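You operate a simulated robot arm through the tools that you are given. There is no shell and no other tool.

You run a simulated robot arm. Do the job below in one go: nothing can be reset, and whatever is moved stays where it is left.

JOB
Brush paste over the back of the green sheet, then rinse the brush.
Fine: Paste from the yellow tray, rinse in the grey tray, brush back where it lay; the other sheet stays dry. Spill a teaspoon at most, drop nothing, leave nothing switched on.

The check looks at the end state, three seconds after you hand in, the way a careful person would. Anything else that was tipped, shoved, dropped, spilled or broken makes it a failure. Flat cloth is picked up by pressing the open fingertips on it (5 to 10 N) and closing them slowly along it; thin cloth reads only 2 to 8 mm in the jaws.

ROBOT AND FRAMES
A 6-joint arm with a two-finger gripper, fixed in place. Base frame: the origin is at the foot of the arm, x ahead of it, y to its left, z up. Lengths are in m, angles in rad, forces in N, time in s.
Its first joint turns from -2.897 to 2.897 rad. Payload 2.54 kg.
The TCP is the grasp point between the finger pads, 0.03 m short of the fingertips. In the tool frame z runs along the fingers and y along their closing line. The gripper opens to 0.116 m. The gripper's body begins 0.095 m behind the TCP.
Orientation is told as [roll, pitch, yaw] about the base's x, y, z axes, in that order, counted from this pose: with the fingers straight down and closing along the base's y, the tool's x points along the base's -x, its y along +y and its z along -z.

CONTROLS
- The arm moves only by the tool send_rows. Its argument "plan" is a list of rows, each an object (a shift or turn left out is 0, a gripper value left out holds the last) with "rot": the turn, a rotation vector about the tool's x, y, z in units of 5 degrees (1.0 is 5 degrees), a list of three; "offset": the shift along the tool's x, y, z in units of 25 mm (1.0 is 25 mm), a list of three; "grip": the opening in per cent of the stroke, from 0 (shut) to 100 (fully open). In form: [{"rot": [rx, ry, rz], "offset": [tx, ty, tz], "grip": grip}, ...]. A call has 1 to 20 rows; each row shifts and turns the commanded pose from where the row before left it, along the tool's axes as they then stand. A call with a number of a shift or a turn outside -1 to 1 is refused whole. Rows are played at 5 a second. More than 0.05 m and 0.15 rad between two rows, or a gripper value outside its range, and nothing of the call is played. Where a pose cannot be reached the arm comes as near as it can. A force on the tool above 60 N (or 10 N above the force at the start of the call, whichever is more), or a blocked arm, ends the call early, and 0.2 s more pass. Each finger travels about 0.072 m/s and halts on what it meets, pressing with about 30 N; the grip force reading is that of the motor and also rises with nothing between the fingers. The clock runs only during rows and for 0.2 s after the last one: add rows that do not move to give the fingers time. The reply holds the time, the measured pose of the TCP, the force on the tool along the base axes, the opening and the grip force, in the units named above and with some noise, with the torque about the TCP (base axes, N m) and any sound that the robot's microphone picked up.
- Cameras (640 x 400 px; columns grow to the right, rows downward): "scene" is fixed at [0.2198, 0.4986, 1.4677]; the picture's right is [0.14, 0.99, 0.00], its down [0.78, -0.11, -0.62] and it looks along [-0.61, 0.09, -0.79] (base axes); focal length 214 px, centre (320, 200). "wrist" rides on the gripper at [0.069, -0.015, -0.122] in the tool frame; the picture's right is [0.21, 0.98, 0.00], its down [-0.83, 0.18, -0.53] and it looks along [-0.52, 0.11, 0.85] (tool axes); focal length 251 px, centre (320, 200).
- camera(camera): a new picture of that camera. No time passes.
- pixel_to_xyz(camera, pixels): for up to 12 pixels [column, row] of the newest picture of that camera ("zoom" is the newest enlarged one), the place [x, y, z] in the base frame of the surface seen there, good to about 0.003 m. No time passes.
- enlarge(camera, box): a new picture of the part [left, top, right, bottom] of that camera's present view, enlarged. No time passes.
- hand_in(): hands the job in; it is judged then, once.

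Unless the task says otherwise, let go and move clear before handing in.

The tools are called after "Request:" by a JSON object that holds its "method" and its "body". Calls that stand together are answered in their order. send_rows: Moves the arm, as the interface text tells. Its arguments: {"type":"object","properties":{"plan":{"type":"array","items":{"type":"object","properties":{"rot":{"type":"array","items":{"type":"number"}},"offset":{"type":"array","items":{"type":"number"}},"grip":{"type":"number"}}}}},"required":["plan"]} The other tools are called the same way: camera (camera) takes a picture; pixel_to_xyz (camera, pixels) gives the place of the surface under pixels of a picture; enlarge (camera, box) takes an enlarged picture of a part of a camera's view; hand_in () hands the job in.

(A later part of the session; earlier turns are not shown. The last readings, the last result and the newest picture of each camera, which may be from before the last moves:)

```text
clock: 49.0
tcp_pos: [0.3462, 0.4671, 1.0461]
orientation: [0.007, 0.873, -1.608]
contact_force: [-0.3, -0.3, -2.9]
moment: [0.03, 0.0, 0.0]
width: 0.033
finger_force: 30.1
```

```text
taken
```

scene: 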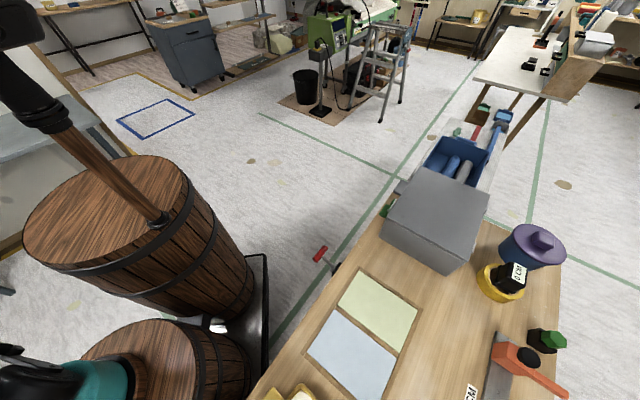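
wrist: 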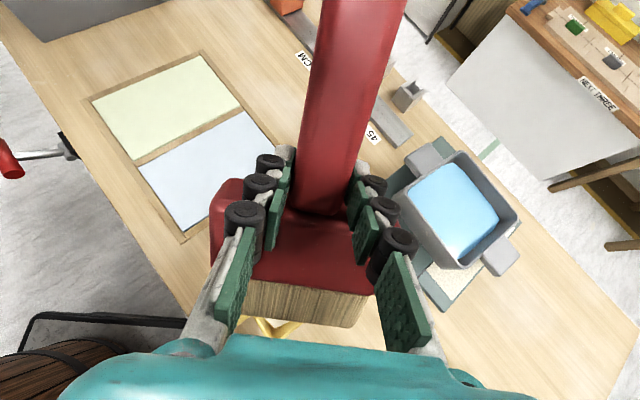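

The tilt is at 50° and the bristles are visible at (300,300). I'll continue to 70°.

Request:
{"method": "send_rows", "body": {"plan": [{"rot": [0, 1, 0]}, {"rot": [0, 1, 0]}, {"rot": [0, 1, 0]}, {"rot": [0, 1, 0]}, {}]}}

Request:
{"method": "enlarge", "body": {"camera": "wrist", "box": [180, 180, 460, 355]}}

Request:
{"method": "camera", "body": {"camera": "wrist"}}

```text
clock: 50.2
tcp_pos: [0.3456, 0.4669, 1.0463]
orientation: [0.013, 1.223, -1.6]
contact_force: [0.6, -0.8, -1.8]
moment: [-0.03, -0.03, 0.01]
width: 0.0333
finger_force: 30.2
```

```text
2.29 times, centred on (320, 268) of wrist
```

zoom: 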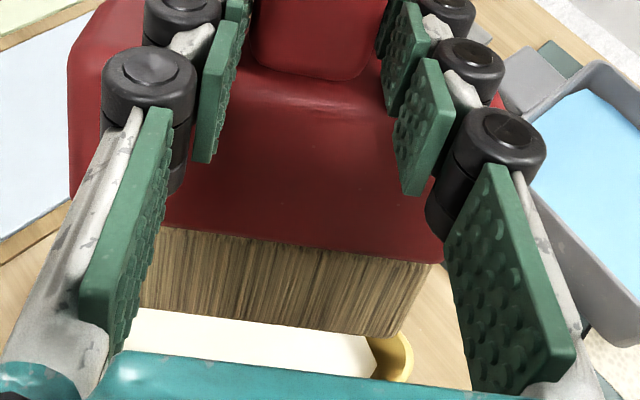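

```text
taken
```

wrist: 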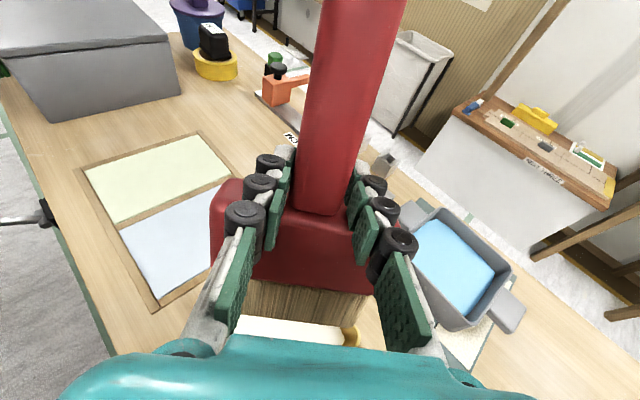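

The 70° tilt is reached, and I can see the bristle edge with white paste beneath it at (265,330). I'll measure the bristle edge position.

Request:
{"method": "pixel_to_xyz", "body": {"camera": "zoom", "pixels": [[150, 300], [200, 308], [260, 316], [320, 323], [380, 331], [170, 235], [425, 268], [300, 255], [240, 345], [390, 350], [300, 360], [402, 372]]}}

```text
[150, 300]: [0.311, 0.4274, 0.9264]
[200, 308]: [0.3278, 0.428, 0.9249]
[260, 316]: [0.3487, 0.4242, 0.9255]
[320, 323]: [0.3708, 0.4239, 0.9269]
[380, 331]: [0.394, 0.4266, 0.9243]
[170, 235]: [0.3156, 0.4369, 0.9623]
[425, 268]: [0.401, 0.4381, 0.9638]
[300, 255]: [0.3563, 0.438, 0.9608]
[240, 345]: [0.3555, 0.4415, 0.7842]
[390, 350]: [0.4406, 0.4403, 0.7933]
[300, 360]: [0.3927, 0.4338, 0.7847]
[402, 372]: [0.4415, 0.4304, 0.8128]
```

The measured edge (y 0.425, z 0.9255) matches my model within 2 mm, and the bristles are about 0.103 m wide and centred over the paste. I'll lower them to just below the rim, still above the paste, and check.

Request:
{"method": "send_rows", "body": {"plan": [{"offset": [-0.85, 0, 0.308]}, {"offset": [-0.85, 0, 0.308]}, {"offset": [-0.85, 0, 0.308]}, {"offset": [-0.85, 0, 0.308]}, {"offset": [-0.6, 0, 0.218]}, {}]}}

Request:
{"method": "enlarge", "body": {"camera": "wrist", "box": [180, 180, 460, 355]}}

Request:
{"method": "camera", "body": {"camera": "wrist"}}

```text
clock: 51.6
tcp_pos: [0.3464, 0.4647, 0.9413]
orientation: [0.014, 1.222, -1.597]
contact_force: [-0.7, 1.1, -2.1]
moment: [-0.01, 0.0, -0.02]
width: 0.033
finger_force: 29.8
```

```text
2.29 times, centred on (320, 268) of wrist
```

zoom: 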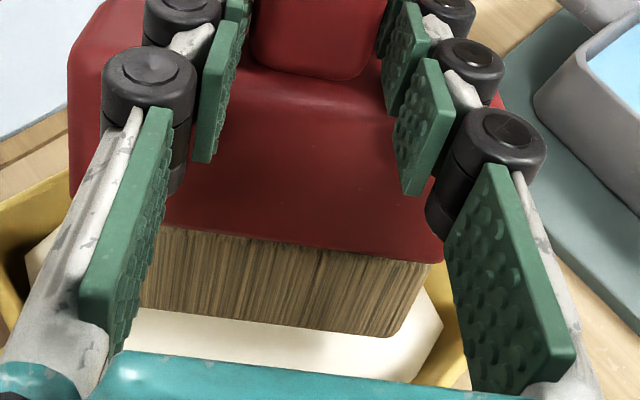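

```text
taken
```

wrist: 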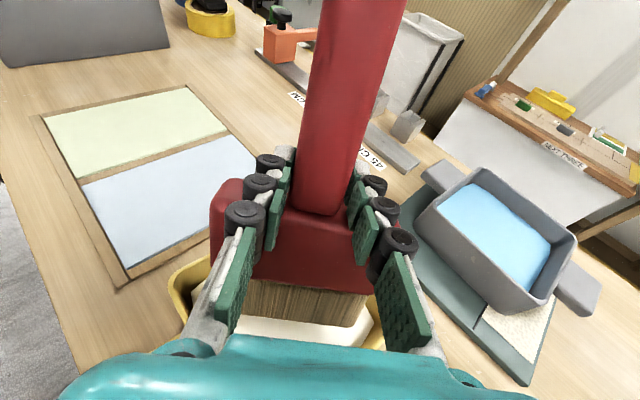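

The bristles sit between the paste corners at zoom (30,265) and (440,325). I'll check the clearances on both sides before dipping.

Request:
{"method": "pixel_to_xyz", "body": {"camera": "zoom", "pixels": [[436, 324], [30, 262], [395, 330], [200, 308], [428, 270], [75, 150], [10, 245], [462, 335], [260, 316], [410, 315], [100, 50], [490, 95]]}}

```text
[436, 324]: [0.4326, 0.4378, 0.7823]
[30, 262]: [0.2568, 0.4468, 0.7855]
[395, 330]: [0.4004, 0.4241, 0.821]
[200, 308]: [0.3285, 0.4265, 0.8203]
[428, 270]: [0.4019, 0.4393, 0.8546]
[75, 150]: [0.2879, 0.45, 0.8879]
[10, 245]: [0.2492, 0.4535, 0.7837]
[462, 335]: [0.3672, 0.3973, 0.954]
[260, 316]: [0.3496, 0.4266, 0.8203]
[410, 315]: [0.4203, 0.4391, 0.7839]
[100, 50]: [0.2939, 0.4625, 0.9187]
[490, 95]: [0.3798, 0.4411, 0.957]
```

The margins look good, with bristles from x 0.291 to 0.402 and the paste from 0.257 to 0.433. I'll lower about 35 mm so the tips sit about 12 mm into the paste, then dwell.

Request:
{"method": "send_rows", "body": {"plan": [{"offset": [-0.47, 0, 0.17]}, {"offset": [-0.47, 0, 0.17]}, {"offset": [-0.38, 0, 0.14]}, {}, {}, {}]}}

Request:
{"method": "enlarge", "body": {"camera": "wrist", "box": [180, 180, 460, 355]}}

```text
clock: 53.0
tcp_pos: [0.3458, 0.4676, 0.9074]
orientation: [0.014, 1.22, -1.598]
contact_force: [-0.3, 0.3, -2.7]
moment: [0.0, 0.0, 0.01]
width: 0.0331
finger_force: 29.6
```

```text
2.29 times, centred on (320, 268) of wrist
```

zoom: 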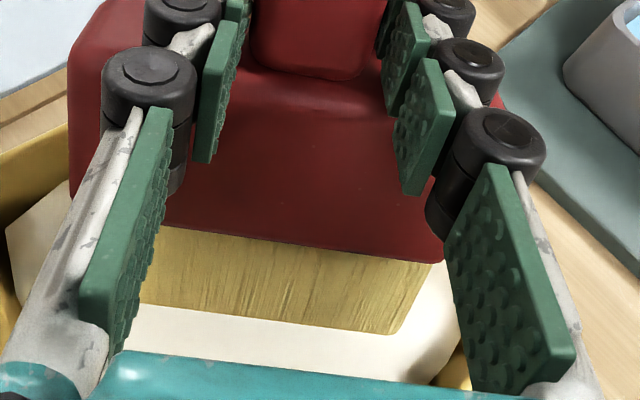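

The bristles turned creamy yellow, so they are loaded, and there was no side force. I'll lift slowly inside the tray and let them drain over it.

Request:
{"method": "send_rows", "body": {"plan": [{"offset": [0.3, 0, -0.11]}, {"offset": [0.3, 0, -0.11]}, {"offset": [0.3, 0, -0.11]}, {"offset": [0.3, 0, -0.11]}, {}, {}, {}, {}, {}, {}, {}, {}, {}, {}]}}

Request:
{"method": "enlarge", "body": {"camera": "wrist", "box": [180, 180, 460, 355]}}

```text
clock: 56.0
tcp_pos: [0.3464, 0.4672, 0.9377]
orientation: [0.013, 1.222, -1.597]
contact_force: [-0.1, 0.4, -2.2]
moment: [0.05, 0.01, -0.05]
width: 0.0331
finger_force: 30.2
```

```text
2.29 times, centred on (320, 268) of wrist
```

zoom: 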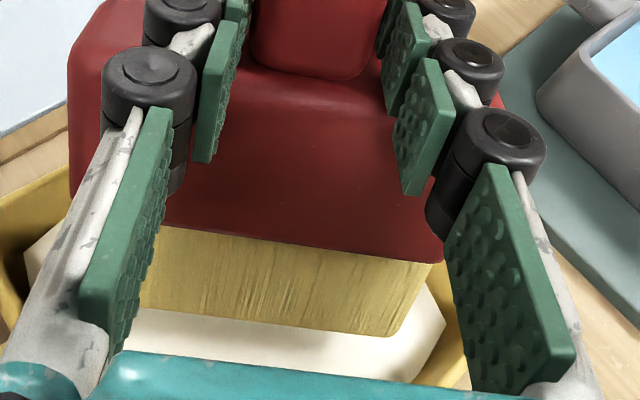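

The bristles are loaded, with no visible drips. Before moving I'll take precise corners of the green sheet and its frame from the scene camera.

Request:
{"method": "enlarge", "body": {"camera": "scene", "box": [300, 260, 430, 400]}}

Request:
{"method": "pixel_to_xyz", "body": {"camera": "scene", "pixels": [[360, 272], [417, 310], [398, 351], [339, 305], [378, 310], [358, 268], [420, 308], [368, 325], [410, 333], [350, 288], [388, 291], [336, 308]]}}

```text
2.86 times, centred on (365, 330) of scene
```

zoom: 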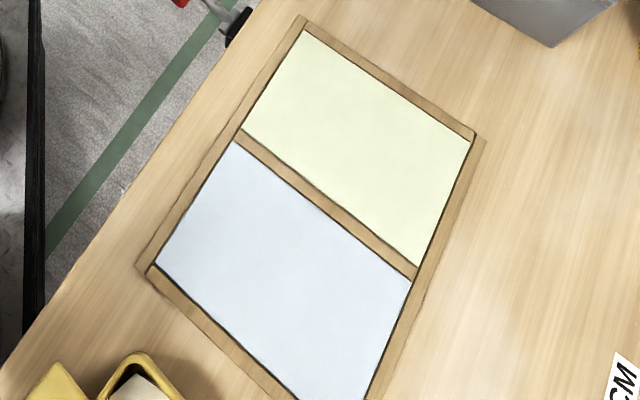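

```text
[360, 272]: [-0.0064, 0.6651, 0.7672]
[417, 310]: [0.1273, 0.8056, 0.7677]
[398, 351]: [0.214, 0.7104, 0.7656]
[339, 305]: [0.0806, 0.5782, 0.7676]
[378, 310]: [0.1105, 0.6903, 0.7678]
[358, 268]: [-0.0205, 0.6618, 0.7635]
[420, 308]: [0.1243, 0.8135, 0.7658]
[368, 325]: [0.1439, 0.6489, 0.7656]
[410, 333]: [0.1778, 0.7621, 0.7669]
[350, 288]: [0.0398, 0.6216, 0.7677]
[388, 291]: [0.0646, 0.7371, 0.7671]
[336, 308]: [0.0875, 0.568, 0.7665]
```

The green sheet centre is (0.104, 0.690), about 0.128 by 0.19 m and turned 45.5°, with its surface at z≈0.766. I'll raise the brush above the tray, turn to yaw -134.5° over the tray, then carry it round the far side so it never passes over the blue sheet.

Request:
{"method": "send_rows", "body": {"plan": [{"offset": [0.78, 0, -0.283]}, {"offset": [0.78, 0, -0.283]}, {"offset": [0.78, 0, -0.283]}, {"rot": [-0.94, 0, 0.342]}, {"rot": [-0.94, 0, 0.342]}, {"rot": [-0.94, 0, 0.342]}, {"rot": [-0.94, 0, 0.342]}, {"rot": [-0.94, 0, 0.342]}, {"rot": [-0.94, 0, 0.342]}, {"rot": [-0.94, 0, 0.342]}, {"rot": [-0.94, 0, 0.342]}, {"rot": [-0.414, 0, 0.15]}, {}, {}, {}]}}

Request:
{"method": "camera", "body": {"camera": "wrist"}}

Request:
{"method": "camera", "body": {"camera": "scene"}}

```text
clock: 59.2
tcp_pos: [0.3711, 0.4597, 0.999]
orientation: [0.005, 1.225, -1.851]
contact_force: [0.9, -0.9, -2.1]
moment: [-0.01, -0.02, -0.04]
width: 0.0332
finger_force: 29.8
out of reach, approached as far as the arm can: row 6, 7, 8, 9, 10, 11
```

```text
taken
```

wrist: 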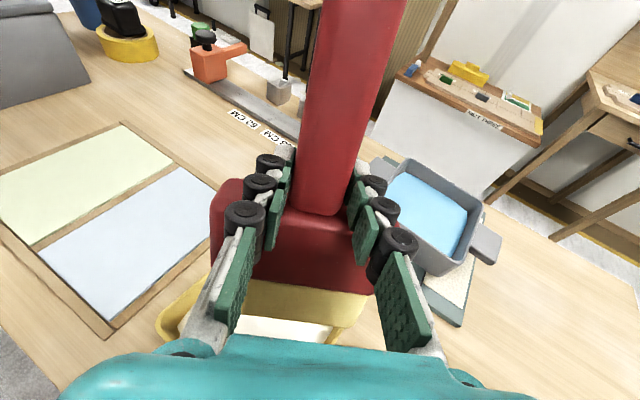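

```text
taken
```

scene: 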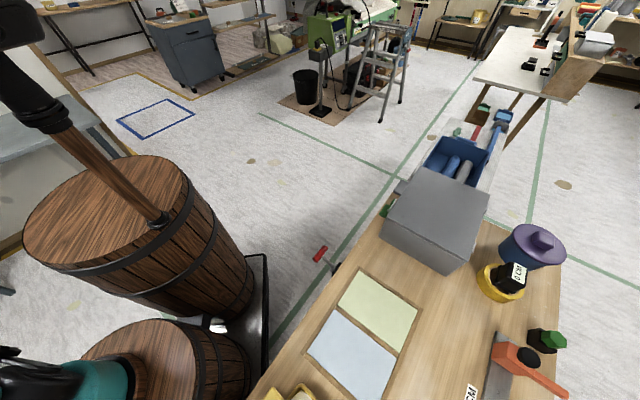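

The turn stopped at yaw -106° because the wrist gets too close to the base there, and the TCP drifted 2.5 cm, still over the tray. I'll move outward along the bare side of the bench first, then finish the turn where there is room.

Request:
{"method": "send_rows", "body": {"plan": [{"offset": [0.35, 0.495, 0.973]}, {"offset": [0.35, 0.495, 0.973]}, {"offset": [0.35, 0.495, 0.973]}, {"offset": [0.35, 0.495, 0.973]}, {"offset": [0.35, 0.495, 0.973]}, {"offset": [0.35, 0.495, 0.973]}, {}]}}

Request:
{"method": "send_rows", "body": {"plan": [{"rot": [-0.941, 0, 0.339]}, {"rot": [-0.941, 0, 0.339]}, {"rot": [-0.941, 0, 0.339]}, {"rot": [-0.941, 0, 0.339]}, {"rot": [-0.941, 0, 0.339]}, {"rot": [-0.593, 0, 0.214]}, {}]}}

Request:
{"method": "camera", "body": {"camera": "wrist"}}

Request:
{"method": "camera", "body": {"camera": "scene"}}

```text
clock: 60.8
tcp_pos: [0.4947, 0.5825, 0.998]
orientation: [0.005, 1.222, -1.888]
contact_force: [-0.3, 0.9, -2.5]
moment: [-0.03, -0.02, -0.03]
width: 0.0332
finger_force: 29.6
out of reach, approached as far as the arm can: row 1
```

```text
clock: 62.4
tcp_pos: [0.4938, 0.5805, 0.9984]
orientation: [0.0, 1.226, -1.971]
contact_force: [-0.3, 0.0, -2.5]
moment: [0.05, -0.02, 0.02]
width: 0.0331
finger_force: 30.0
out of reach, approached as far as the arm can: row 2, 3, 4, 5, 6
```

```text
taken
```

wrist: 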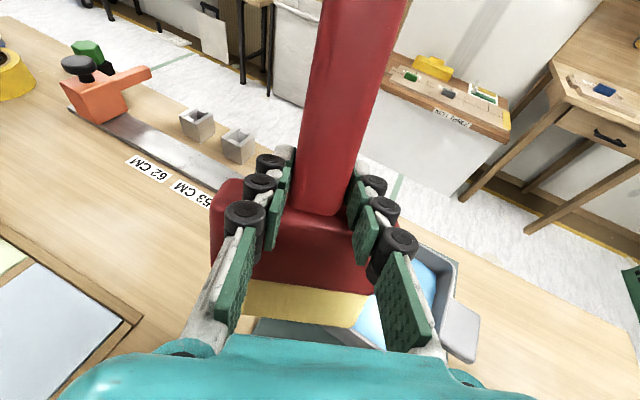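

```text
taken
```

scene: 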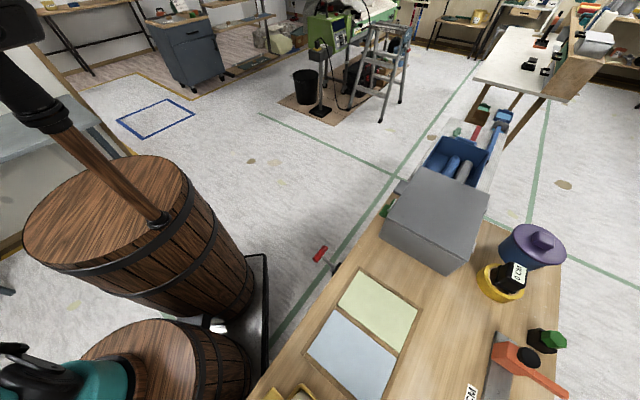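

The wrist joint stops at about yaw -113°, so I'll use the other alignment, yaw -44.5°. Then the bristle line runs along the sheet's long side and the strokes drag away from the blue sheet. The bristles are still coated at (305,300) with no drips on the bench, so I'll rotate here, clear of the sheets.

Request:
{"method": "send_rows", "body": {"plan": [{"rot": [0.941, 0, -0.338]}, {"rot": [0.941, 0, -0.338]}, {"rot": [0.941, 0, -0.338]}, {"rot": [0.941, 0, -0.338]}, {"rot": [0.941, 0, -0.338]}, {"rot": [0.941, 0, -0.338]}, {"rot": [0.941, 0, -0.338]}, {"rot": [0.941, 0, -0.338]}, {"rot": [0.941, 0, -0.338]}, {"rot": [0.941, 0, -0.338]}, {"rot": [0.941, 0, -0.338]}, {"rot": [0.941, 0, -0.338]}, {"rot": [0.941, 0, -0.338]}, {"rot": [0.64, 0, -0.23]}, {}]}}

Request:
{"method": "camera", "body": {"camera": "wrist"}}

```text
clock: 65.6
tcp_pos: [0.4944, 0.5807, 1.0002]
orientation: [-0.002, 1.224, -0.778]
contact_force: [-0.1, 0.1, -1.6]
moment: [0.01, 0.02, 0.0]
width: 0.0334
finger_force: 29.7
```

```text
taken
```

wrist: 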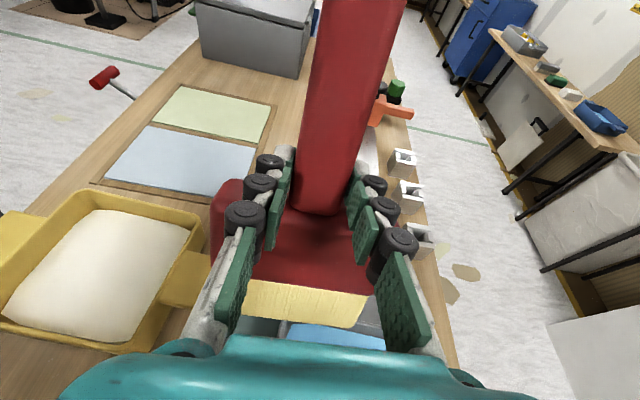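

Yaw -44.6° with a 70° tilt is reached. I'll slide about 0.385 m along the bare strip beside the sheets, rising 2 cm, until the brush is level with the green sheet.

Request:
{"method": "send_rows", "body": {"plan": [{"offset": [0.4, 0, 0.947]}, {"offset": [0.4, 0, 0.947]}, {"offset": [0.4, 0, 0.947]}, {"offset": [0.4, 0, 0.947]}, {"offset": [0.4, 0, 0.947]}, {"offset": [0.4, 0, 0.947]}, {"offset": [0.4, 0, 0.947]}, {"offset": [0.4, 0, 0.947]}, {"offset": [0.4, 0, 0.947]}, {"offset": [0.4, 0, 0.947]}, {"offset": [0.4, 0, 0.947]}, {"offset": [0.4, 0, 0.947]}, {"offset": [0.4, 0, 0.947]}, {"offset": [0.4, 0, 0.947]}, {"offset": [0.4, 0, 0.947]}, {}]}}

Request:
{"method": "camera", "body": {"camera": "wrist"}}

Request:
{"method": "camera", "body": {"camera": "scene"}}

```text
clock: 69.0
tcp_pos: [0.2201, 0.8499, 1.0197]
orientation: [-0.002, 1.224, -0.779]
contact_force: [0.1, -0.7, -1.6]
moment: [-0.03, 0.0, 0.02]
width: 0.0333
finger_force: 30.1
```

```text
taken
```

wrist: 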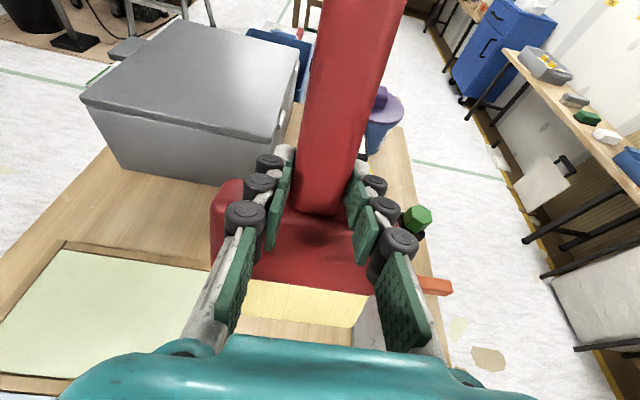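

```text
taken
```

scene: 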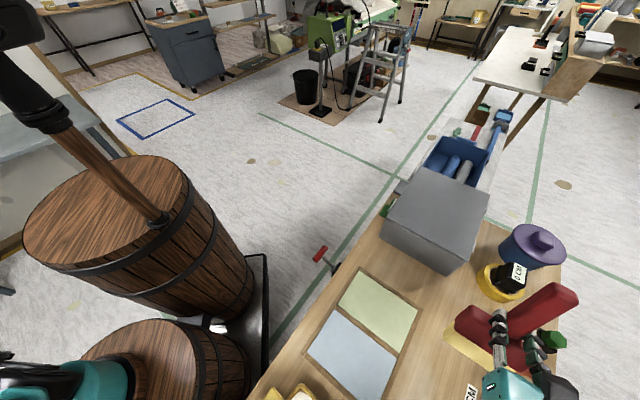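

The brush is alongside the green sheet, and the scene view shows it clear at (470,340). I'll stand it vertical (90° tilt) so the bristle end sits square on the sheet and can't overhang the blue one, and check for drips.

Request:
{"method": "send_rows", "body": {"plan": [{"rot": [0, 1, 0]}, {"rot": [0, 1, 0]}, {"rot": [0, 1, 0]}, {"rot": [0, 0.9, 0]}, {}]}}

Request:
{"method": "camera", "body": {"camera": "wrist"}}

Request:
{"method": "enlarge", "body": {"camera": "scene", "box": [300, 240, 600, 400]}}

```text
clock: 70.2
tcp_pos: [0.2196, 0.8513, 1.0196]
orientation: [-0.153, 1.567, -0.931]
contact_force: [0.6, 0.5, -1.1]
moment: [-0.01, 0.0, -0.02]
width: 0.0332
finger_force: 30.3
```

```text
taken
```

wrist: 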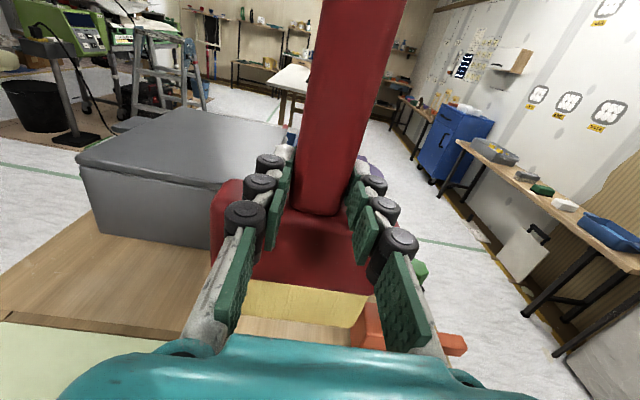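

```text
2.13 times, centred on (450, 320) of scene
```

zoom: 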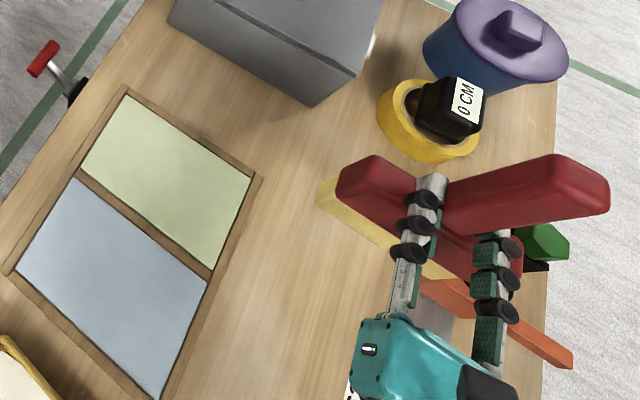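

The brush is vertical now, the tool axes line up with the sheet, and the bench shows no drips. I'll move over the green sheet for the first lane and lower the tips to about 3.5 cm above it.

Request:
{"method": "send_rows", "body": {"plan": [{"offset": [0, -0.88, 0]}, {"offset": [0, -0.88, 0]}, {"offset": [0, -0.88, 0]}, {"offset": [0, -0.88, 0]}, {"offset": [0, -0.88, 0]}, {"offset": [0, -0.88, 0]}, {"offset": [0, -0.88, 0]}, {"offset": [-0.9, 0, -0.4]}, {"offset": [-0.9, 0, -0.4]}, {"offset": [-0.9, 0, -0.4]}, {"offset": [-0.9, 0, -0.4]}, {}]}}

Request:
{"method": "camera", "body": {"camera": "scene"}}

Request:
{"method": "camera", "body": {"camera": "wrist"}}

```text
clock: 72.8
tcp_pos: [0.142, 0.7146, 0.9292]
orientation: [-0.13, 1.566, -0.908]
contact_force: [0.0, 1.1, -1.5]
moment: [-0.01, -0.04, 0.03]
width: 0.033
finger_force: 29.9
```

```text
taken
```

scene: 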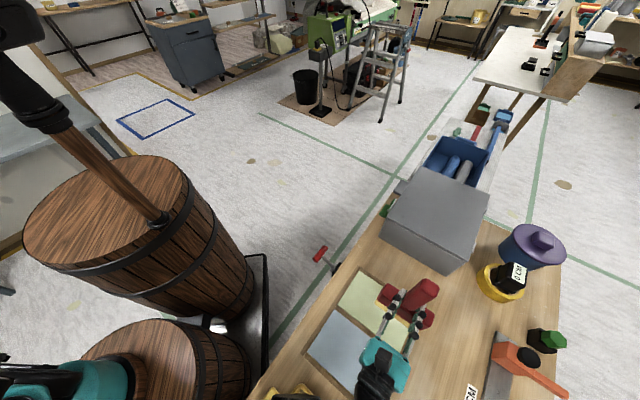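

```text
taken
```

wrist: 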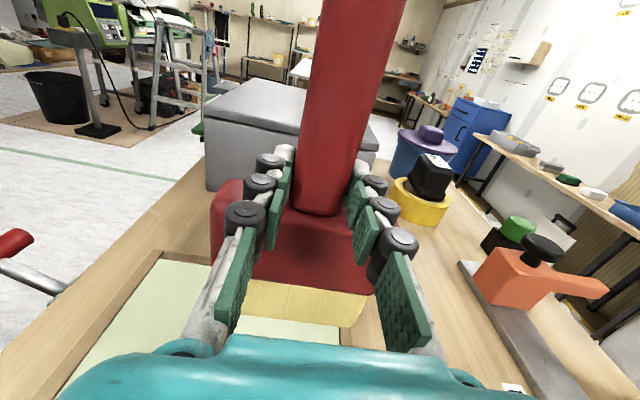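

The brush hovers over the green sheet's right part. I'll measure the bristle end against the sheet before touching down.

Request:
{"method": "enlarge", "body": {"camera": "wrist", "box": [180, 200, 460, 360]}}

Request:
{"method": "enlarge", "body": {"camera": "scene", "box": [310, 250, 470, 400]}}

Request:
{"method": "pixel_to_xyz", "body": {"camera": "wrist", "pixels": [[250, 310], [270, 314], [290, 317], [310, 320], [330, 323], [345, 325], [354, 326], [255, 285], [365, 297], [300, 335], [358, 315], [350, 340]]}}

```text
2.29 times, centred on (320, 280) of wrist
```

zoom: 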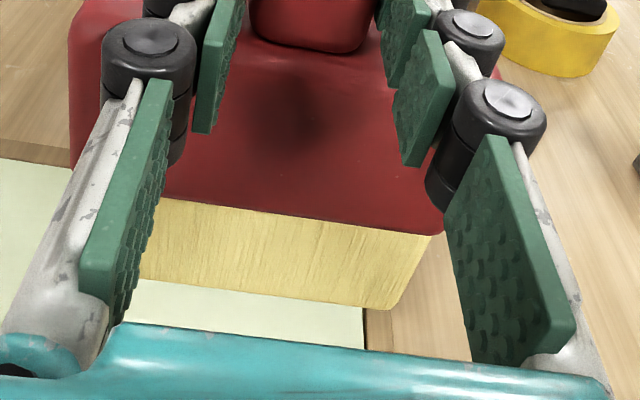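

```text
2.67 times, centred on (390, 325) of scene
```

zoom: 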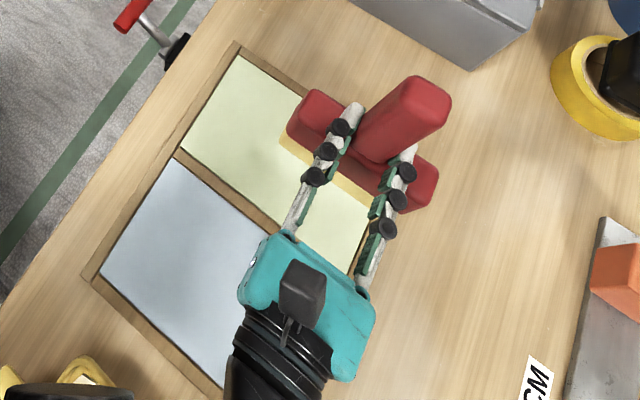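

```text
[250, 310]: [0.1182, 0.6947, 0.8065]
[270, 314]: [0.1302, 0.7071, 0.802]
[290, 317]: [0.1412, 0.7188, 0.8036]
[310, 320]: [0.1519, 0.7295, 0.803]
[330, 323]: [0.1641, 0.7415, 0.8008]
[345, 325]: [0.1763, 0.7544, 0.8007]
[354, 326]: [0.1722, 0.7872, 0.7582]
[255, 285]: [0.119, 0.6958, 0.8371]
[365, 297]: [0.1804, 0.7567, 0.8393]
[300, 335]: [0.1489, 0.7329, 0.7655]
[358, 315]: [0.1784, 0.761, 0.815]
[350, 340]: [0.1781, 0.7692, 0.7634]
```

The bristle front edge is at S≈0.403 with tips at z≈0.80, consistent with the model. I'll check exactly where the sheet's right edge lies.

Request:
{"method": "pixel_to_xyz", "body": {"camera": "zoom", "pixels": [[230, 60], [185, 145], [235, 185], [360, 255], [345, 240], [280, 225], [200, 170], [260, 215], [345, 275], [275, 232], [150, 215], [130, 200]]}}

Request:
{"method": "pixel_to_xyz", "body": {"camera": "wrist", "pixels": [[334, 338], [337, 338], [341, 338], [345, 338], [350, 338], [325, 335], [160, 268], [165, 252], [150, 275], [215, 262], [120, 320], [100, 350]]}}

```text
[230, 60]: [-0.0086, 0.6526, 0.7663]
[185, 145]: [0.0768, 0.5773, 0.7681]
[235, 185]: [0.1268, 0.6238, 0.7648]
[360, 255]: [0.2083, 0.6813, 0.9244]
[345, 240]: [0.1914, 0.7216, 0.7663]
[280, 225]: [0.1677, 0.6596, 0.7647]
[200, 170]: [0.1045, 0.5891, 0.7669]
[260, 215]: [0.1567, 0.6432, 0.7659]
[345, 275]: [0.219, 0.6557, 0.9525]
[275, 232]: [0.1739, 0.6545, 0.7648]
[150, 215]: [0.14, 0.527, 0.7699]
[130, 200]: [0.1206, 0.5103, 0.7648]
```

```text
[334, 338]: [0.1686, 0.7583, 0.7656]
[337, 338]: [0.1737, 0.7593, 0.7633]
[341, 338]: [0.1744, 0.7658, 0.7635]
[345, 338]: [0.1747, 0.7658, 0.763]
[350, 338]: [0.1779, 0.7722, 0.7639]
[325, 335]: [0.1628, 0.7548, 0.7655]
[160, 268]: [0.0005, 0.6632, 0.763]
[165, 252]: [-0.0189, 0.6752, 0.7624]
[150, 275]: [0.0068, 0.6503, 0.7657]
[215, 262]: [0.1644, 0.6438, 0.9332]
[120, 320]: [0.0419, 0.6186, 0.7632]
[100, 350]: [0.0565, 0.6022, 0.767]
```

The right edge is at L≈0.661. I'll zoom in on the divider strip to pin down the green and blue borders.

Request:
{"method": "enlarge", "body": {"camera": "scene", "box": [330, 290, 410, 340]}}

```text
8.00 times, centred on (370, 315) of scene
```

zoom: 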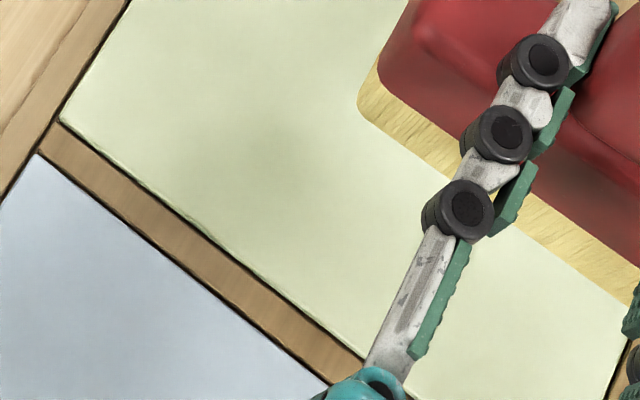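

Request:
{"method": "pixel_to_xyz", "body": {"camera": "zoom", "pixels": [[66, 120], [120, 160], [200, 222], [270, 277], [340, 333], [45, 160], [110, 212], [190, 278], [260, 333], [160, 215], [240, 280], [110, 20]]}}

Request:
{"method": "pixel_to_xyz", "body": {"camera": "zoom", "pixels": [[66, 118], [85, 90], [100, 60], [610, 390], [625, 345], [360, 110], [365, 125], [440, 165], [560, 240], [620, 285], [500, 300], [600, 370]]}}

```text
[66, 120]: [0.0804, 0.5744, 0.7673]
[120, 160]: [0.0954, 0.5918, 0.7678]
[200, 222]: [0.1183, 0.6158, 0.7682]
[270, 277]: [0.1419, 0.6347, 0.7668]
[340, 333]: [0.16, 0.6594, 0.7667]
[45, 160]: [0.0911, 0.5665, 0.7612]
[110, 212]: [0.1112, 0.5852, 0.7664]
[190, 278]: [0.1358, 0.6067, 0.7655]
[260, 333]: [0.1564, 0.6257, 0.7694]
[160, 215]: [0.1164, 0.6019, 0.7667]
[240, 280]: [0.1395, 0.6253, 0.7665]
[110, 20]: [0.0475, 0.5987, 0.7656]
```

```text
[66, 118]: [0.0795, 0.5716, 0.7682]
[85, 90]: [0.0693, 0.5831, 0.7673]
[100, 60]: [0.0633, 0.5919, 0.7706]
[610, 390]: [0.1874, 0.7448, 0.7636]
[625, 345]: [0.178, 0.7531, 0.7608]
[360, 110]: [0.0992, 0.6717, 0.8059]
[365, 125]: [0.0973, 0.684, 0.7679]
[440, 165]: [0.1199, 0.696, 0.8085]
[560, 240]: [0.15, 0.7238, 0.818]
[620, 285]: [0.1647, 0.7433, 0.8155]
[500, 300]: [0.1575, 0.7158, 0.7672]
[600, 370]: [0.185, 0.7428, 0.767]
```

The divider runs from S 0.330 (blue) to 0.346 (green). The green sheet spans L 0.464–0.661 and S 0.346–0.474. I'll line up lane 1 just inside the green edge, 5 mm above the sheet.

Request:
{"method": "send_rows", "body": {"plan": [{"offset": [0, -0.06, -0.7]}, {"offset": [0, -0.06, -0.7]}, {"offset": [0, 0, -0.65]}, {"offset": [-0.6, 0, 0]}, {"offset": [-0.55, 0, 0]}, {}]}}

Request:
{"method": "enlarge", "body": {"camera": "scene", "box": [330, 280, 420, 350]}}

Request:
{"method": "enlarge", "body": {"camera": "wrist", "box": [180, 200, 460, 360]}}

```text
clock: 74.2
tcp_pos: [0.1755, 0.6734, 0.9021]
orientation: [-0.133, 1.567, -0.912]
contact_force: [-0.5, 0.0, -2.3]
moment: [-0.04, -0.02, 0.02]
width: 0.0332
finger_force: 30.1
```

```text
5.71 times, centred on (375, 315) of scene
```

zoom: 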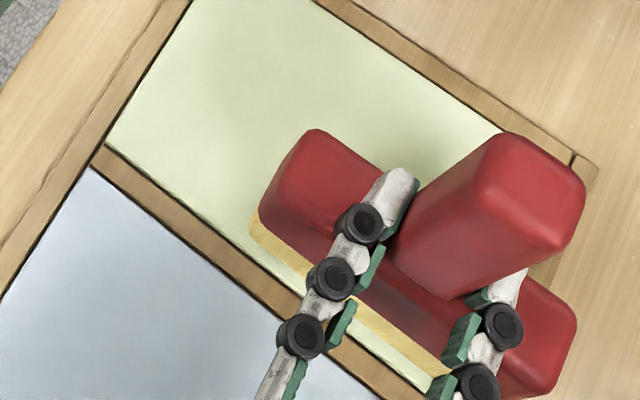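

```text
2.29 times, centred on (320, 280) of wrist
```

zoom: 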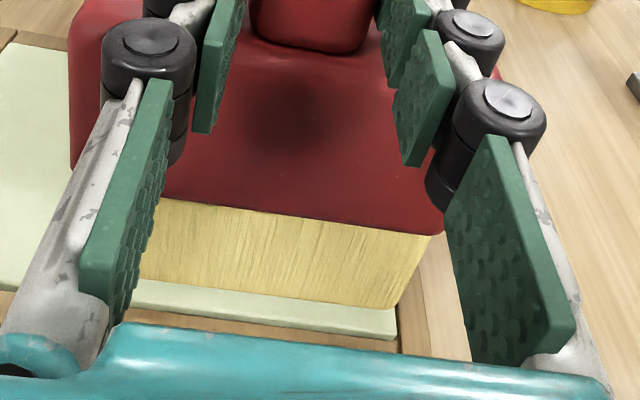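

The bristles hover about 7 mm above the sheet, with a narrow band of green visible in front of them before the divider. I'll measure that band.

Request:
{"method": "pixel_to_xyz", "body": {"camera": "zoom", "pixels": [[200, 283], [260, 292], [320, 299], [380, 306], [200, 300], [260, 308], [320, 318], [380, 330], [395, 330], [200, 312], [300, 325], [405, 330]]}}

```text
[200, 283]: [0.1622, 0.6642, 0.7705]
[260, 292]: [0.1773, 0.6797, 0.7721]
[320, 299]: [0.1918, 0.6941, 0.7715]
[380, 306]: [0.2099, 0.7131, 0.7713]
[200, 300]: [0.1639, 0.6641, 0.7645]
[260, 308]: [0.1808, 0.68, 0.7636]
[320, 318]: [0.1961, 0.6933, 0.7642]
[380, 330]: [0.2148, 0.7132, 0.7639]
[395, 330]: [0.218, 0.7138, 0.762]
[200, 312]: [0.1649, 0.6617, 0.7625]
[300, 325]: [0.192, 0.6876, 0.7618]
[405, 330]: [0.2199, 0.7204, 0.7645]
```

The bristle front is at S=0.350 (green edge 0.346) and the tips are about 7 mm up. I'll nudge 3 mm along L and lower gently towards contact.

Request:
{"method": "send_rows", "body": {"plan": [{"offset": [0, 0.12, 0]}, {"offset": [-0.12, 0, 0]}, {"offset": [-0.1, 0, 0]}, {}]}}

Request:
{"method": "enlarge", "body": {"camera": "wrist", "box": [180, 200, 460, 360]}}

```text
clock: 75.2
tcp_pos: [0.1764, 0.677, 0.8978]
orientation: [-0.209, 1.566, -0.985]
contact_force: [0.2, 4.0, 28.4]
moment: [0.59, 0.57, -0.09]
width: 0.0332
finger_force: 30.2
```

```text
2.29 times, centred on (320, 280) of wrist
```

zoom: 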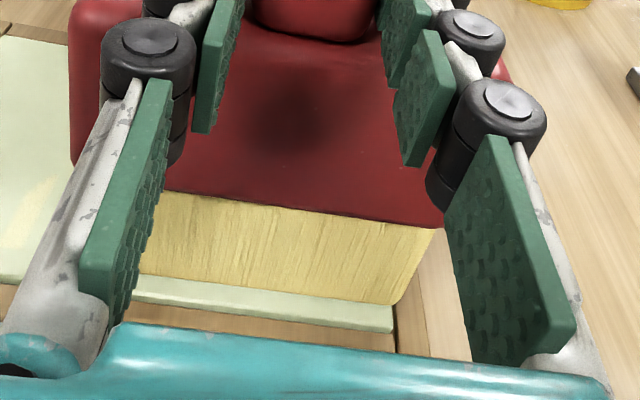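

Contact: 28 N, so the bristles are stiff and I pressed a bit hard. I'll ease off about 1 mm and look from the scene camera.

Request:
{"method": "send_rows", "body": {"plan": [{"offset": [0.045, 0, 0]}, {}]}}

Request:
{"method": "enlarge", "body": {"camera": "scene", "box": [330, 270, 430, 350]}}

Request:
{"method": "camera", "body": {"camera": "wrist"}}

```text
clock: 75.8
tcp_pos: [0.1766, 0.6748, 0.8979]
orientation: [-0.01, 1.567, -0.785]
contact_force: [-0.9, 1.5, 16.2]
moment: [0.35, 0.43, 0.0]
width: 0.0333
finger_force: 30.0
```

```text
5.00 times, centred on (380, 310) of scene
```

zoom: 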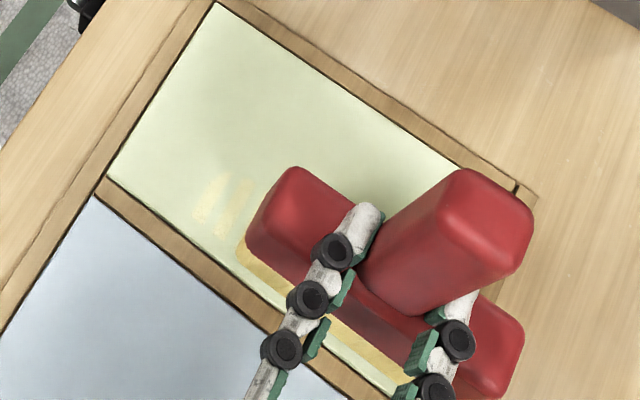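

```text
taken
```

wrist: 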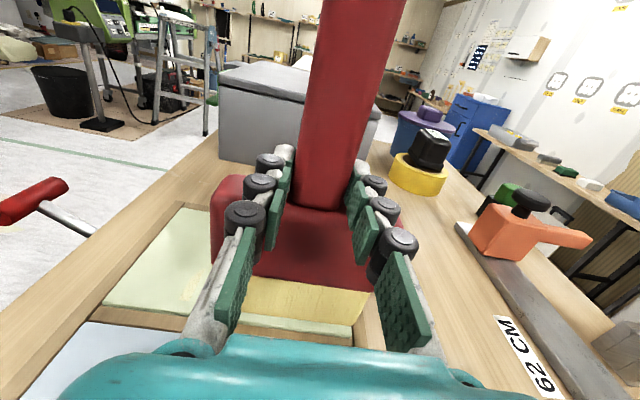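

Pale paste streaks have appeared on the green sheet left of the bristles at zoom (205–245, 180–230). I'll locate them to learn how far the paste spreads beyond the bristles, so the blue sheet stays safe.

Request:
{"method": "pixel_to_xyz", "body": {"camera": "zoom", "pixels": [[195, 215], [215, 180], [220, 232], [245, 185], [240, 260], [262, 290], [300, 310], [205, 200], [330, 335]]}}

Request:
{"method": "enlarge", "body": {"camera": "scene", "box": [345, 285, 395, 325]}}

Request:
{"method": "enlarge", "body": {"camera": "wrist", "box": [80, 200, 380, 380]}}

```text
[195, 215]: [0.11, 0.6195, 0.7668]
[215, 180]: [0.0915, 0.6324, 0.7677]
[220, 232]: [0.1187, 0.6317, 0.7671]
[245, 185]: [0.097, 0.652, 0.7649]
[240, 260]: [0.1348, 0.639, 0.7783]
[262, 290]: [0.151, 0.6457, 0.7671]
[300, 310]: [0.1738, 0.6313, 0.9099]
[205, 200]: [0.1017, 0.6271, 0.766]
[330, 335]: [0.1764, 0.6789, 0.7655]
```

```text
10.00 times, centred on (370, 305) of scene
```

zoom: 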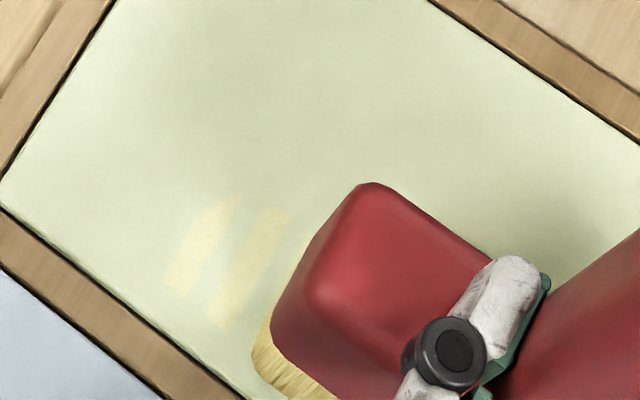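

```text
2.13 times, centred on (230, 290) of wrist
```

zoom: 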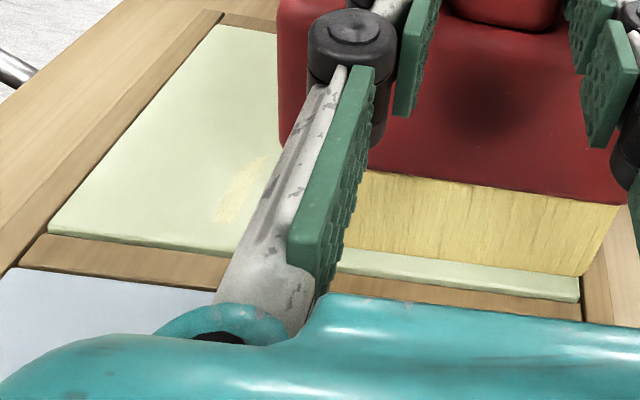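

Streaks lie only on the green sheet (S 0.356–0.388), and nothing has reached the divider or the blue. I'll ease the pressure slightly and drag the first lane slowly away from the blue sheet.

Request:
{"method": "send_rows", "body": {"plan": [{"offset": [0.02, 0, 0]}, {"offset": [0.002, 0, 0.4]}, {"offset": [0.002, 0, 0.4]}, {"offset": [0.002, 0, 0.4]}, {}]}}

Request:
{"method": "enlarge", "body": {"camera": "scene", "box": [330, 270, 430, 350]}}

Request:
{"method": "enlarge", "body": {"camera": "wrist", "box": [80, 200, 400, 390]}}

```text
clock: 77.0
tcp_pos: [0.1563, 0.6969, 0.8978]
orientation: [-0.101, 1.565, -0.878]
contact_force: [1.2, -0.1, -2.1]
moment: [-0.01, -0.04, 0.03]
width: 0.0331
finger_force: 29.9
```

```text
5.00 times, centred on (380, 310) of scene
```

zoom: 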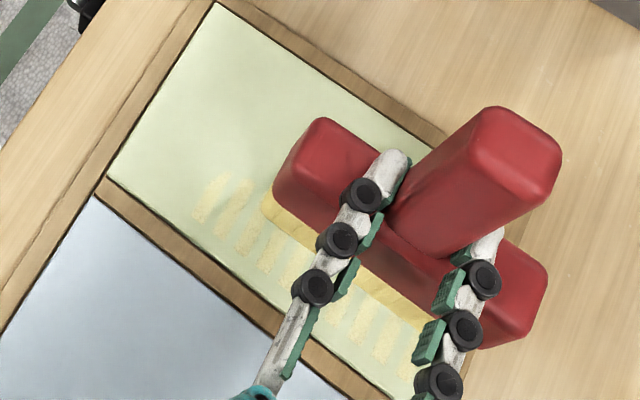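

```text
2.00 times, centred on (240, 295) of wrist
```

zoom: 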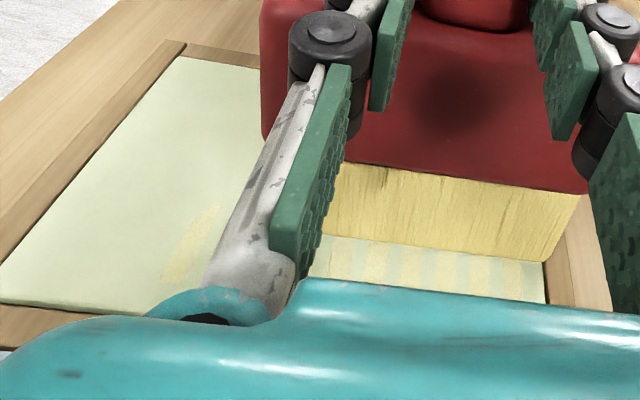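

The first touch left a neat comb of streaks along the near edge, only on green, but contact was lost on the drag (force back to -2 N). I'll lower in small steps to regain a light contact.

Request:
{"method": "send_rows", "body": {"plan": [{"offset": [-0.04, 0, 0]}, {}]}}

Request:
{"method": "enlarge", "body": {"camera": "scene", "box": [345, 285, 415, 341]}}

```text
clock: 77.6
tcp_pos: [0.1572, 0.6963, 0.8986]
orientation: [-0.186, 1.566, -0.964]
contact_force: [-0.6, -0.1, 5.2]
moment: [0.25, 0.1, 0.0]
width: 0.0331
finger_force: 29.8
```

```text
7.14 times, centred on (380, 313) of scene
```

zoom: 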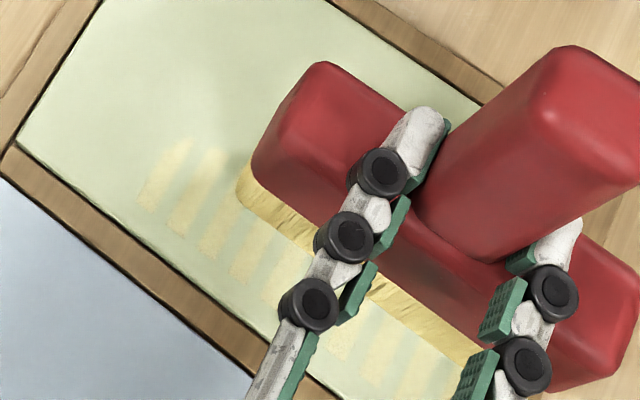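

There's about 7 N of contact now. I'll drag the rest of lane 1 slowly up to the far edge.

Request:
{"method": "send_rows", "body": {"plan": [{"offset": [0.002, 0, 0.4]}, {"offset": [0.002, 0, 0.4]}, {"offset": [0.002, 0, 0.4]}, {}]}}

Request:
{"method": "enlarge", "body": {"camera": "scene", "box": [330, 265, 430, 345]}}

```text
clock: 78.6
tcp_pos: [0.1347, 0.7185, 0.8978]
orientation: [-0.091, 1.567, -0.867]
contact_force: [2.9, -2.2, 4.1]
moment: [-0.11, -0.11, 0.0]
width: 0.0332
finger_force: 29.9
```

```text
5.00 times, centred on (380, 305) of scene
```

zoom: 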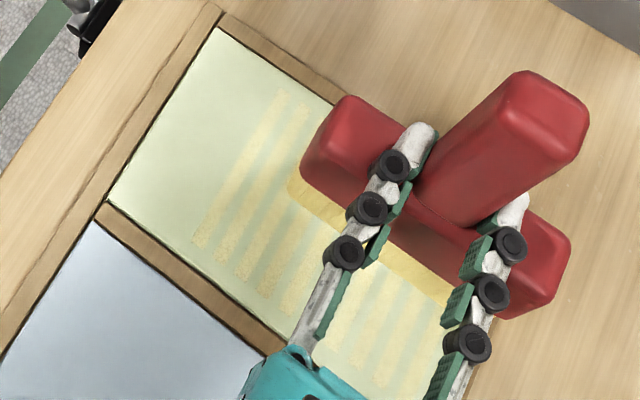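

The streaks are building up cleanly on the green sheet with about 6 N of contact. I'll finish lane 1 up to the far edge.

Request:
{"method": "send_rows", "body": {"plan": [{"offset": [0.001, 0, 0.4]}, {"offset": [0.001, 0, 0.4]}, {"offset": [0.001, 0, 0.5]}, {}]}}

Request:
{"method": "enlarge", "body": {"camera": "scene", "box": [330, 265, 430, 345]}}

Request:
{"method": "enlarge", "body": {"camera": "wrist", "box": [80, 180, 460, 400]}}

```text
clock: 79.6
tcp_pos: [0.1105, 0.7416, 0.8977]
orientation: [-0.186, 1.567, -0.965]
contact_force: [3.0, -1.3, 11.6]
moment: [-0.05, -0.16, 0.0]
width: 0.0333
finger_force: 29.9
```

```text
5.00 times, centred on (380, 305) of scene
```

zoom: 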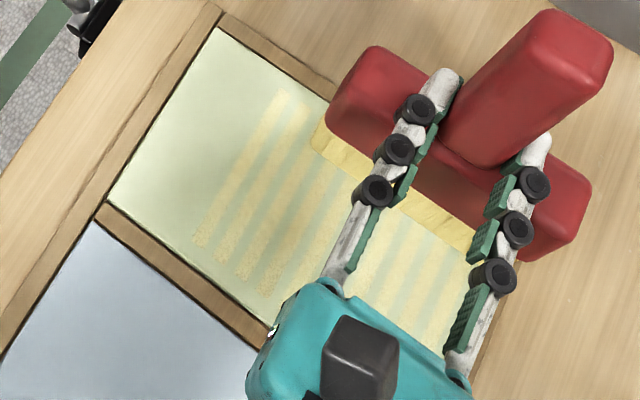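

```text
1.68 times, centred on (270, 290) of wrist
```

zoom: 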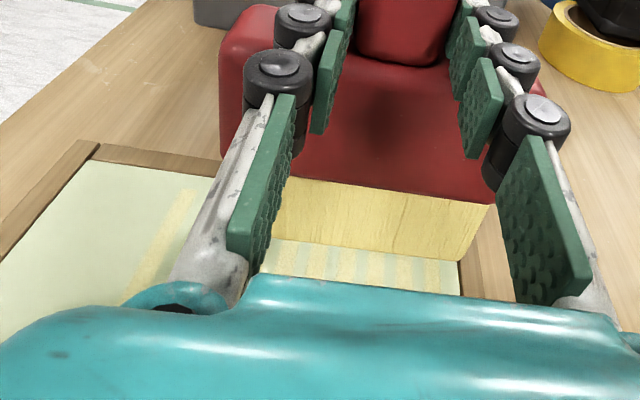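

Lane 1 is done. I'll lift 1.5 cm, shift to the left lane over the green sheet, and return to the near edge.

Request:
{"method": "send_rows", "body": {"plan": [{"offset": [0.6, 0, 0]}, {"offset": [0, -0.88, 0]}, {"offset": [0, -0.88, 0]}, {"offset": [0, -0.88, 0]}, {"offset": [0, -0.85, 0]}, {"offset": [0, 0, -0.75]}, {"offset": [0, 0, -0.75]}, {"offset": [0, 0, -0.75]}, {"offset": [0, 0, -0.75]}, {"offset": [0, 0, -0.72]}, {"offset": [-0.3, 0, 0]}, {}]}}

Request:
{"method": "enlarge", "body": {"camera": "scene", "box": [330, 265, 430, 345]}}

Request:
{"method": "enlarge", "body": {"camera": "wrist", "box": [80, 180, 460, 400]}}

```text
clock: 82.2
tcp_pos: [0.1155, 0.6126, 0.9061]
orientation: [-0.126, 1.566, -0.902]
contact_force: [-0.3, 0.5, -2.0]
moment: [-0.03, -0.03, -0.03]
width: 0.0333
finger_force: 30.0
```

```text
5.00 times, centred on (380, 305) of scene
```

zoom: 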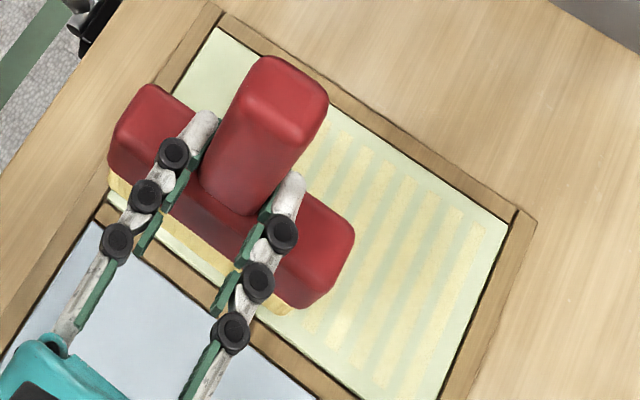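

```text
1.68 times, centred on (270, 290) of wrist
```

zoom: 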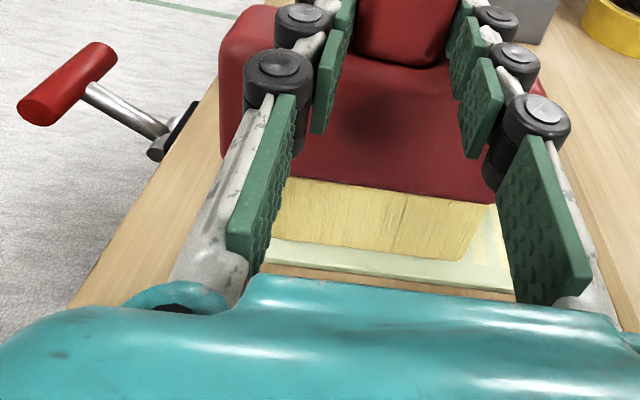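

Lane 2 is aligned (S 0.347, L 0.518). I'll shift 2 mm off the left strip and lower gently to contact.

Request:
{"method": "send_rows", "body": {"plan": [{"offset": [-0.12, 0.08, 0]}, {"offset": [-0.12, 0, 0]}, {"offset": [-0.05, 0, 0]}, {}]}}

```text
clock: 83.2
tcp_pos: [0.1179, 0.6162, 0.897]
orientation: [-0.133, 1.565, -0.91]
contact_force: [0.3, -0.8, -1.0]
moment: [0.03, 0.02, -0.01]
width: 0.0332
finger_force: 29.9
```

No contact yet, so I'll lower another 0.75 mm.

Request:
{"method": "send_rows", "body": {"plan": [{"offset": [-0.03, 0, 0]}, {}]}}

```text
clock: 83.8
tcp_pos: [0.1182, 0.6139, 0.8972]
orientation: [-0.237, 1.566, -1.014]
contact_force: [-0.3, 1.2, 11.1]
moment: [0.39, 0.24, 0.01]
width: 0.033
finger_force: 29.5
```

There's about 13 N of contact. I'll start the lane 2 drag, easing off slightly.

Request:
{"method": "send_rows", "body": {"plan": [{"offset": [0.005, 0, 0.4]}, {"offset": [0.001, 0, 0.4]}, {"offset": [0.001, 0, 0.4]}, {}]}}

Request:
{"method": "enlarge", "body": {"camera": "scene", "box": [330, 265, 430, 345]}}

```text
clock: 84.8
tcp_pos: [0.0978, 0.6347, 0.8963]
orientation: [-0.113, 1.566, -0.891]
contact_force: [4.4, -2.7, 12.0]
moment: [-0.01, -0.07, -0.03]
width: 0.0333
finger_force: 29.7
```

```text
5.00 times, centred on (380, 305) of scene
```

zoom: 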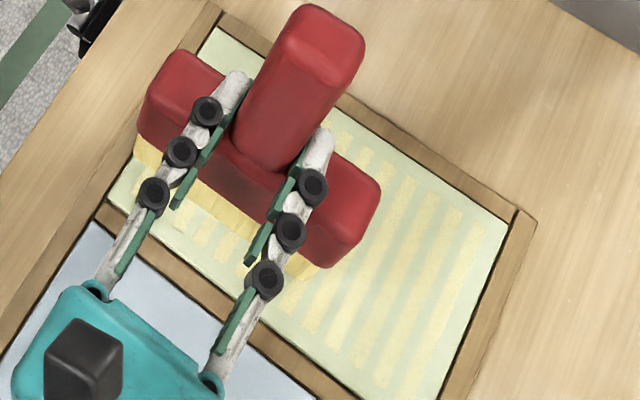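

Lane 2 is marking well. I'll continue to the far edge.

Request:
{"method": "send_rows", "body": {"plan": [{"offset": [0.003, 0, 0.45]}, {"offset": [0.002, 0, 0.45]}, {"offset": [0.002, 0, 0.45]}, {}]}}

Request:
{"method": "send_rows", "body": {"plan": [{"offset": [0.002, 0, 0.45]}, {"offset": [0.002, 0, 0.45]}, {"offset": [0.002, 0, 0.45]}, {}]}}

Request:
{"method": "enlarge", "body": {"camera": "scene", "box": [330, 265, 430, 345]}}

```text
clock: 85.8
tcp_pos: [0.0716, 0.6608, 0.8964]
orientation: [-0.062, 1.566, -0.836]
contact_force: [1.1, -1.4, 6.2]
moment: [-0.08, -0.04, 0.01]
width: 0.0332
finger_force: 30.2
```

```text
clock: 86.8
tcp_pos: [0.0488, 0.6835, 0.8968]
orientation: [-0.123, 1.565, -0.899]
contact_force: [0.5, -1.4, 4.3]
moment: [0.0, -0.05, -0.01]
width: 0.0332
finger_force: 29.9
```

```text
5.00 times, centred on (380, 305) of scene
```

zoom: 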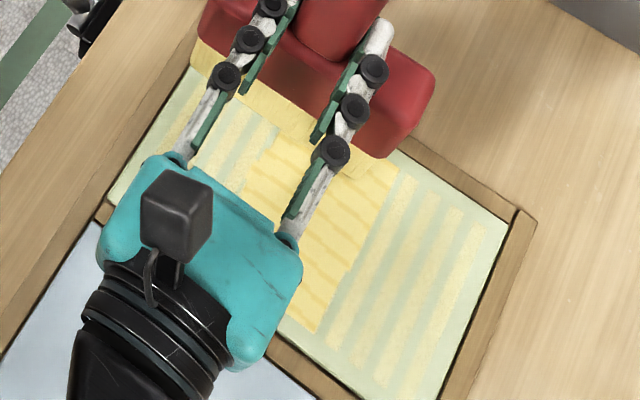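

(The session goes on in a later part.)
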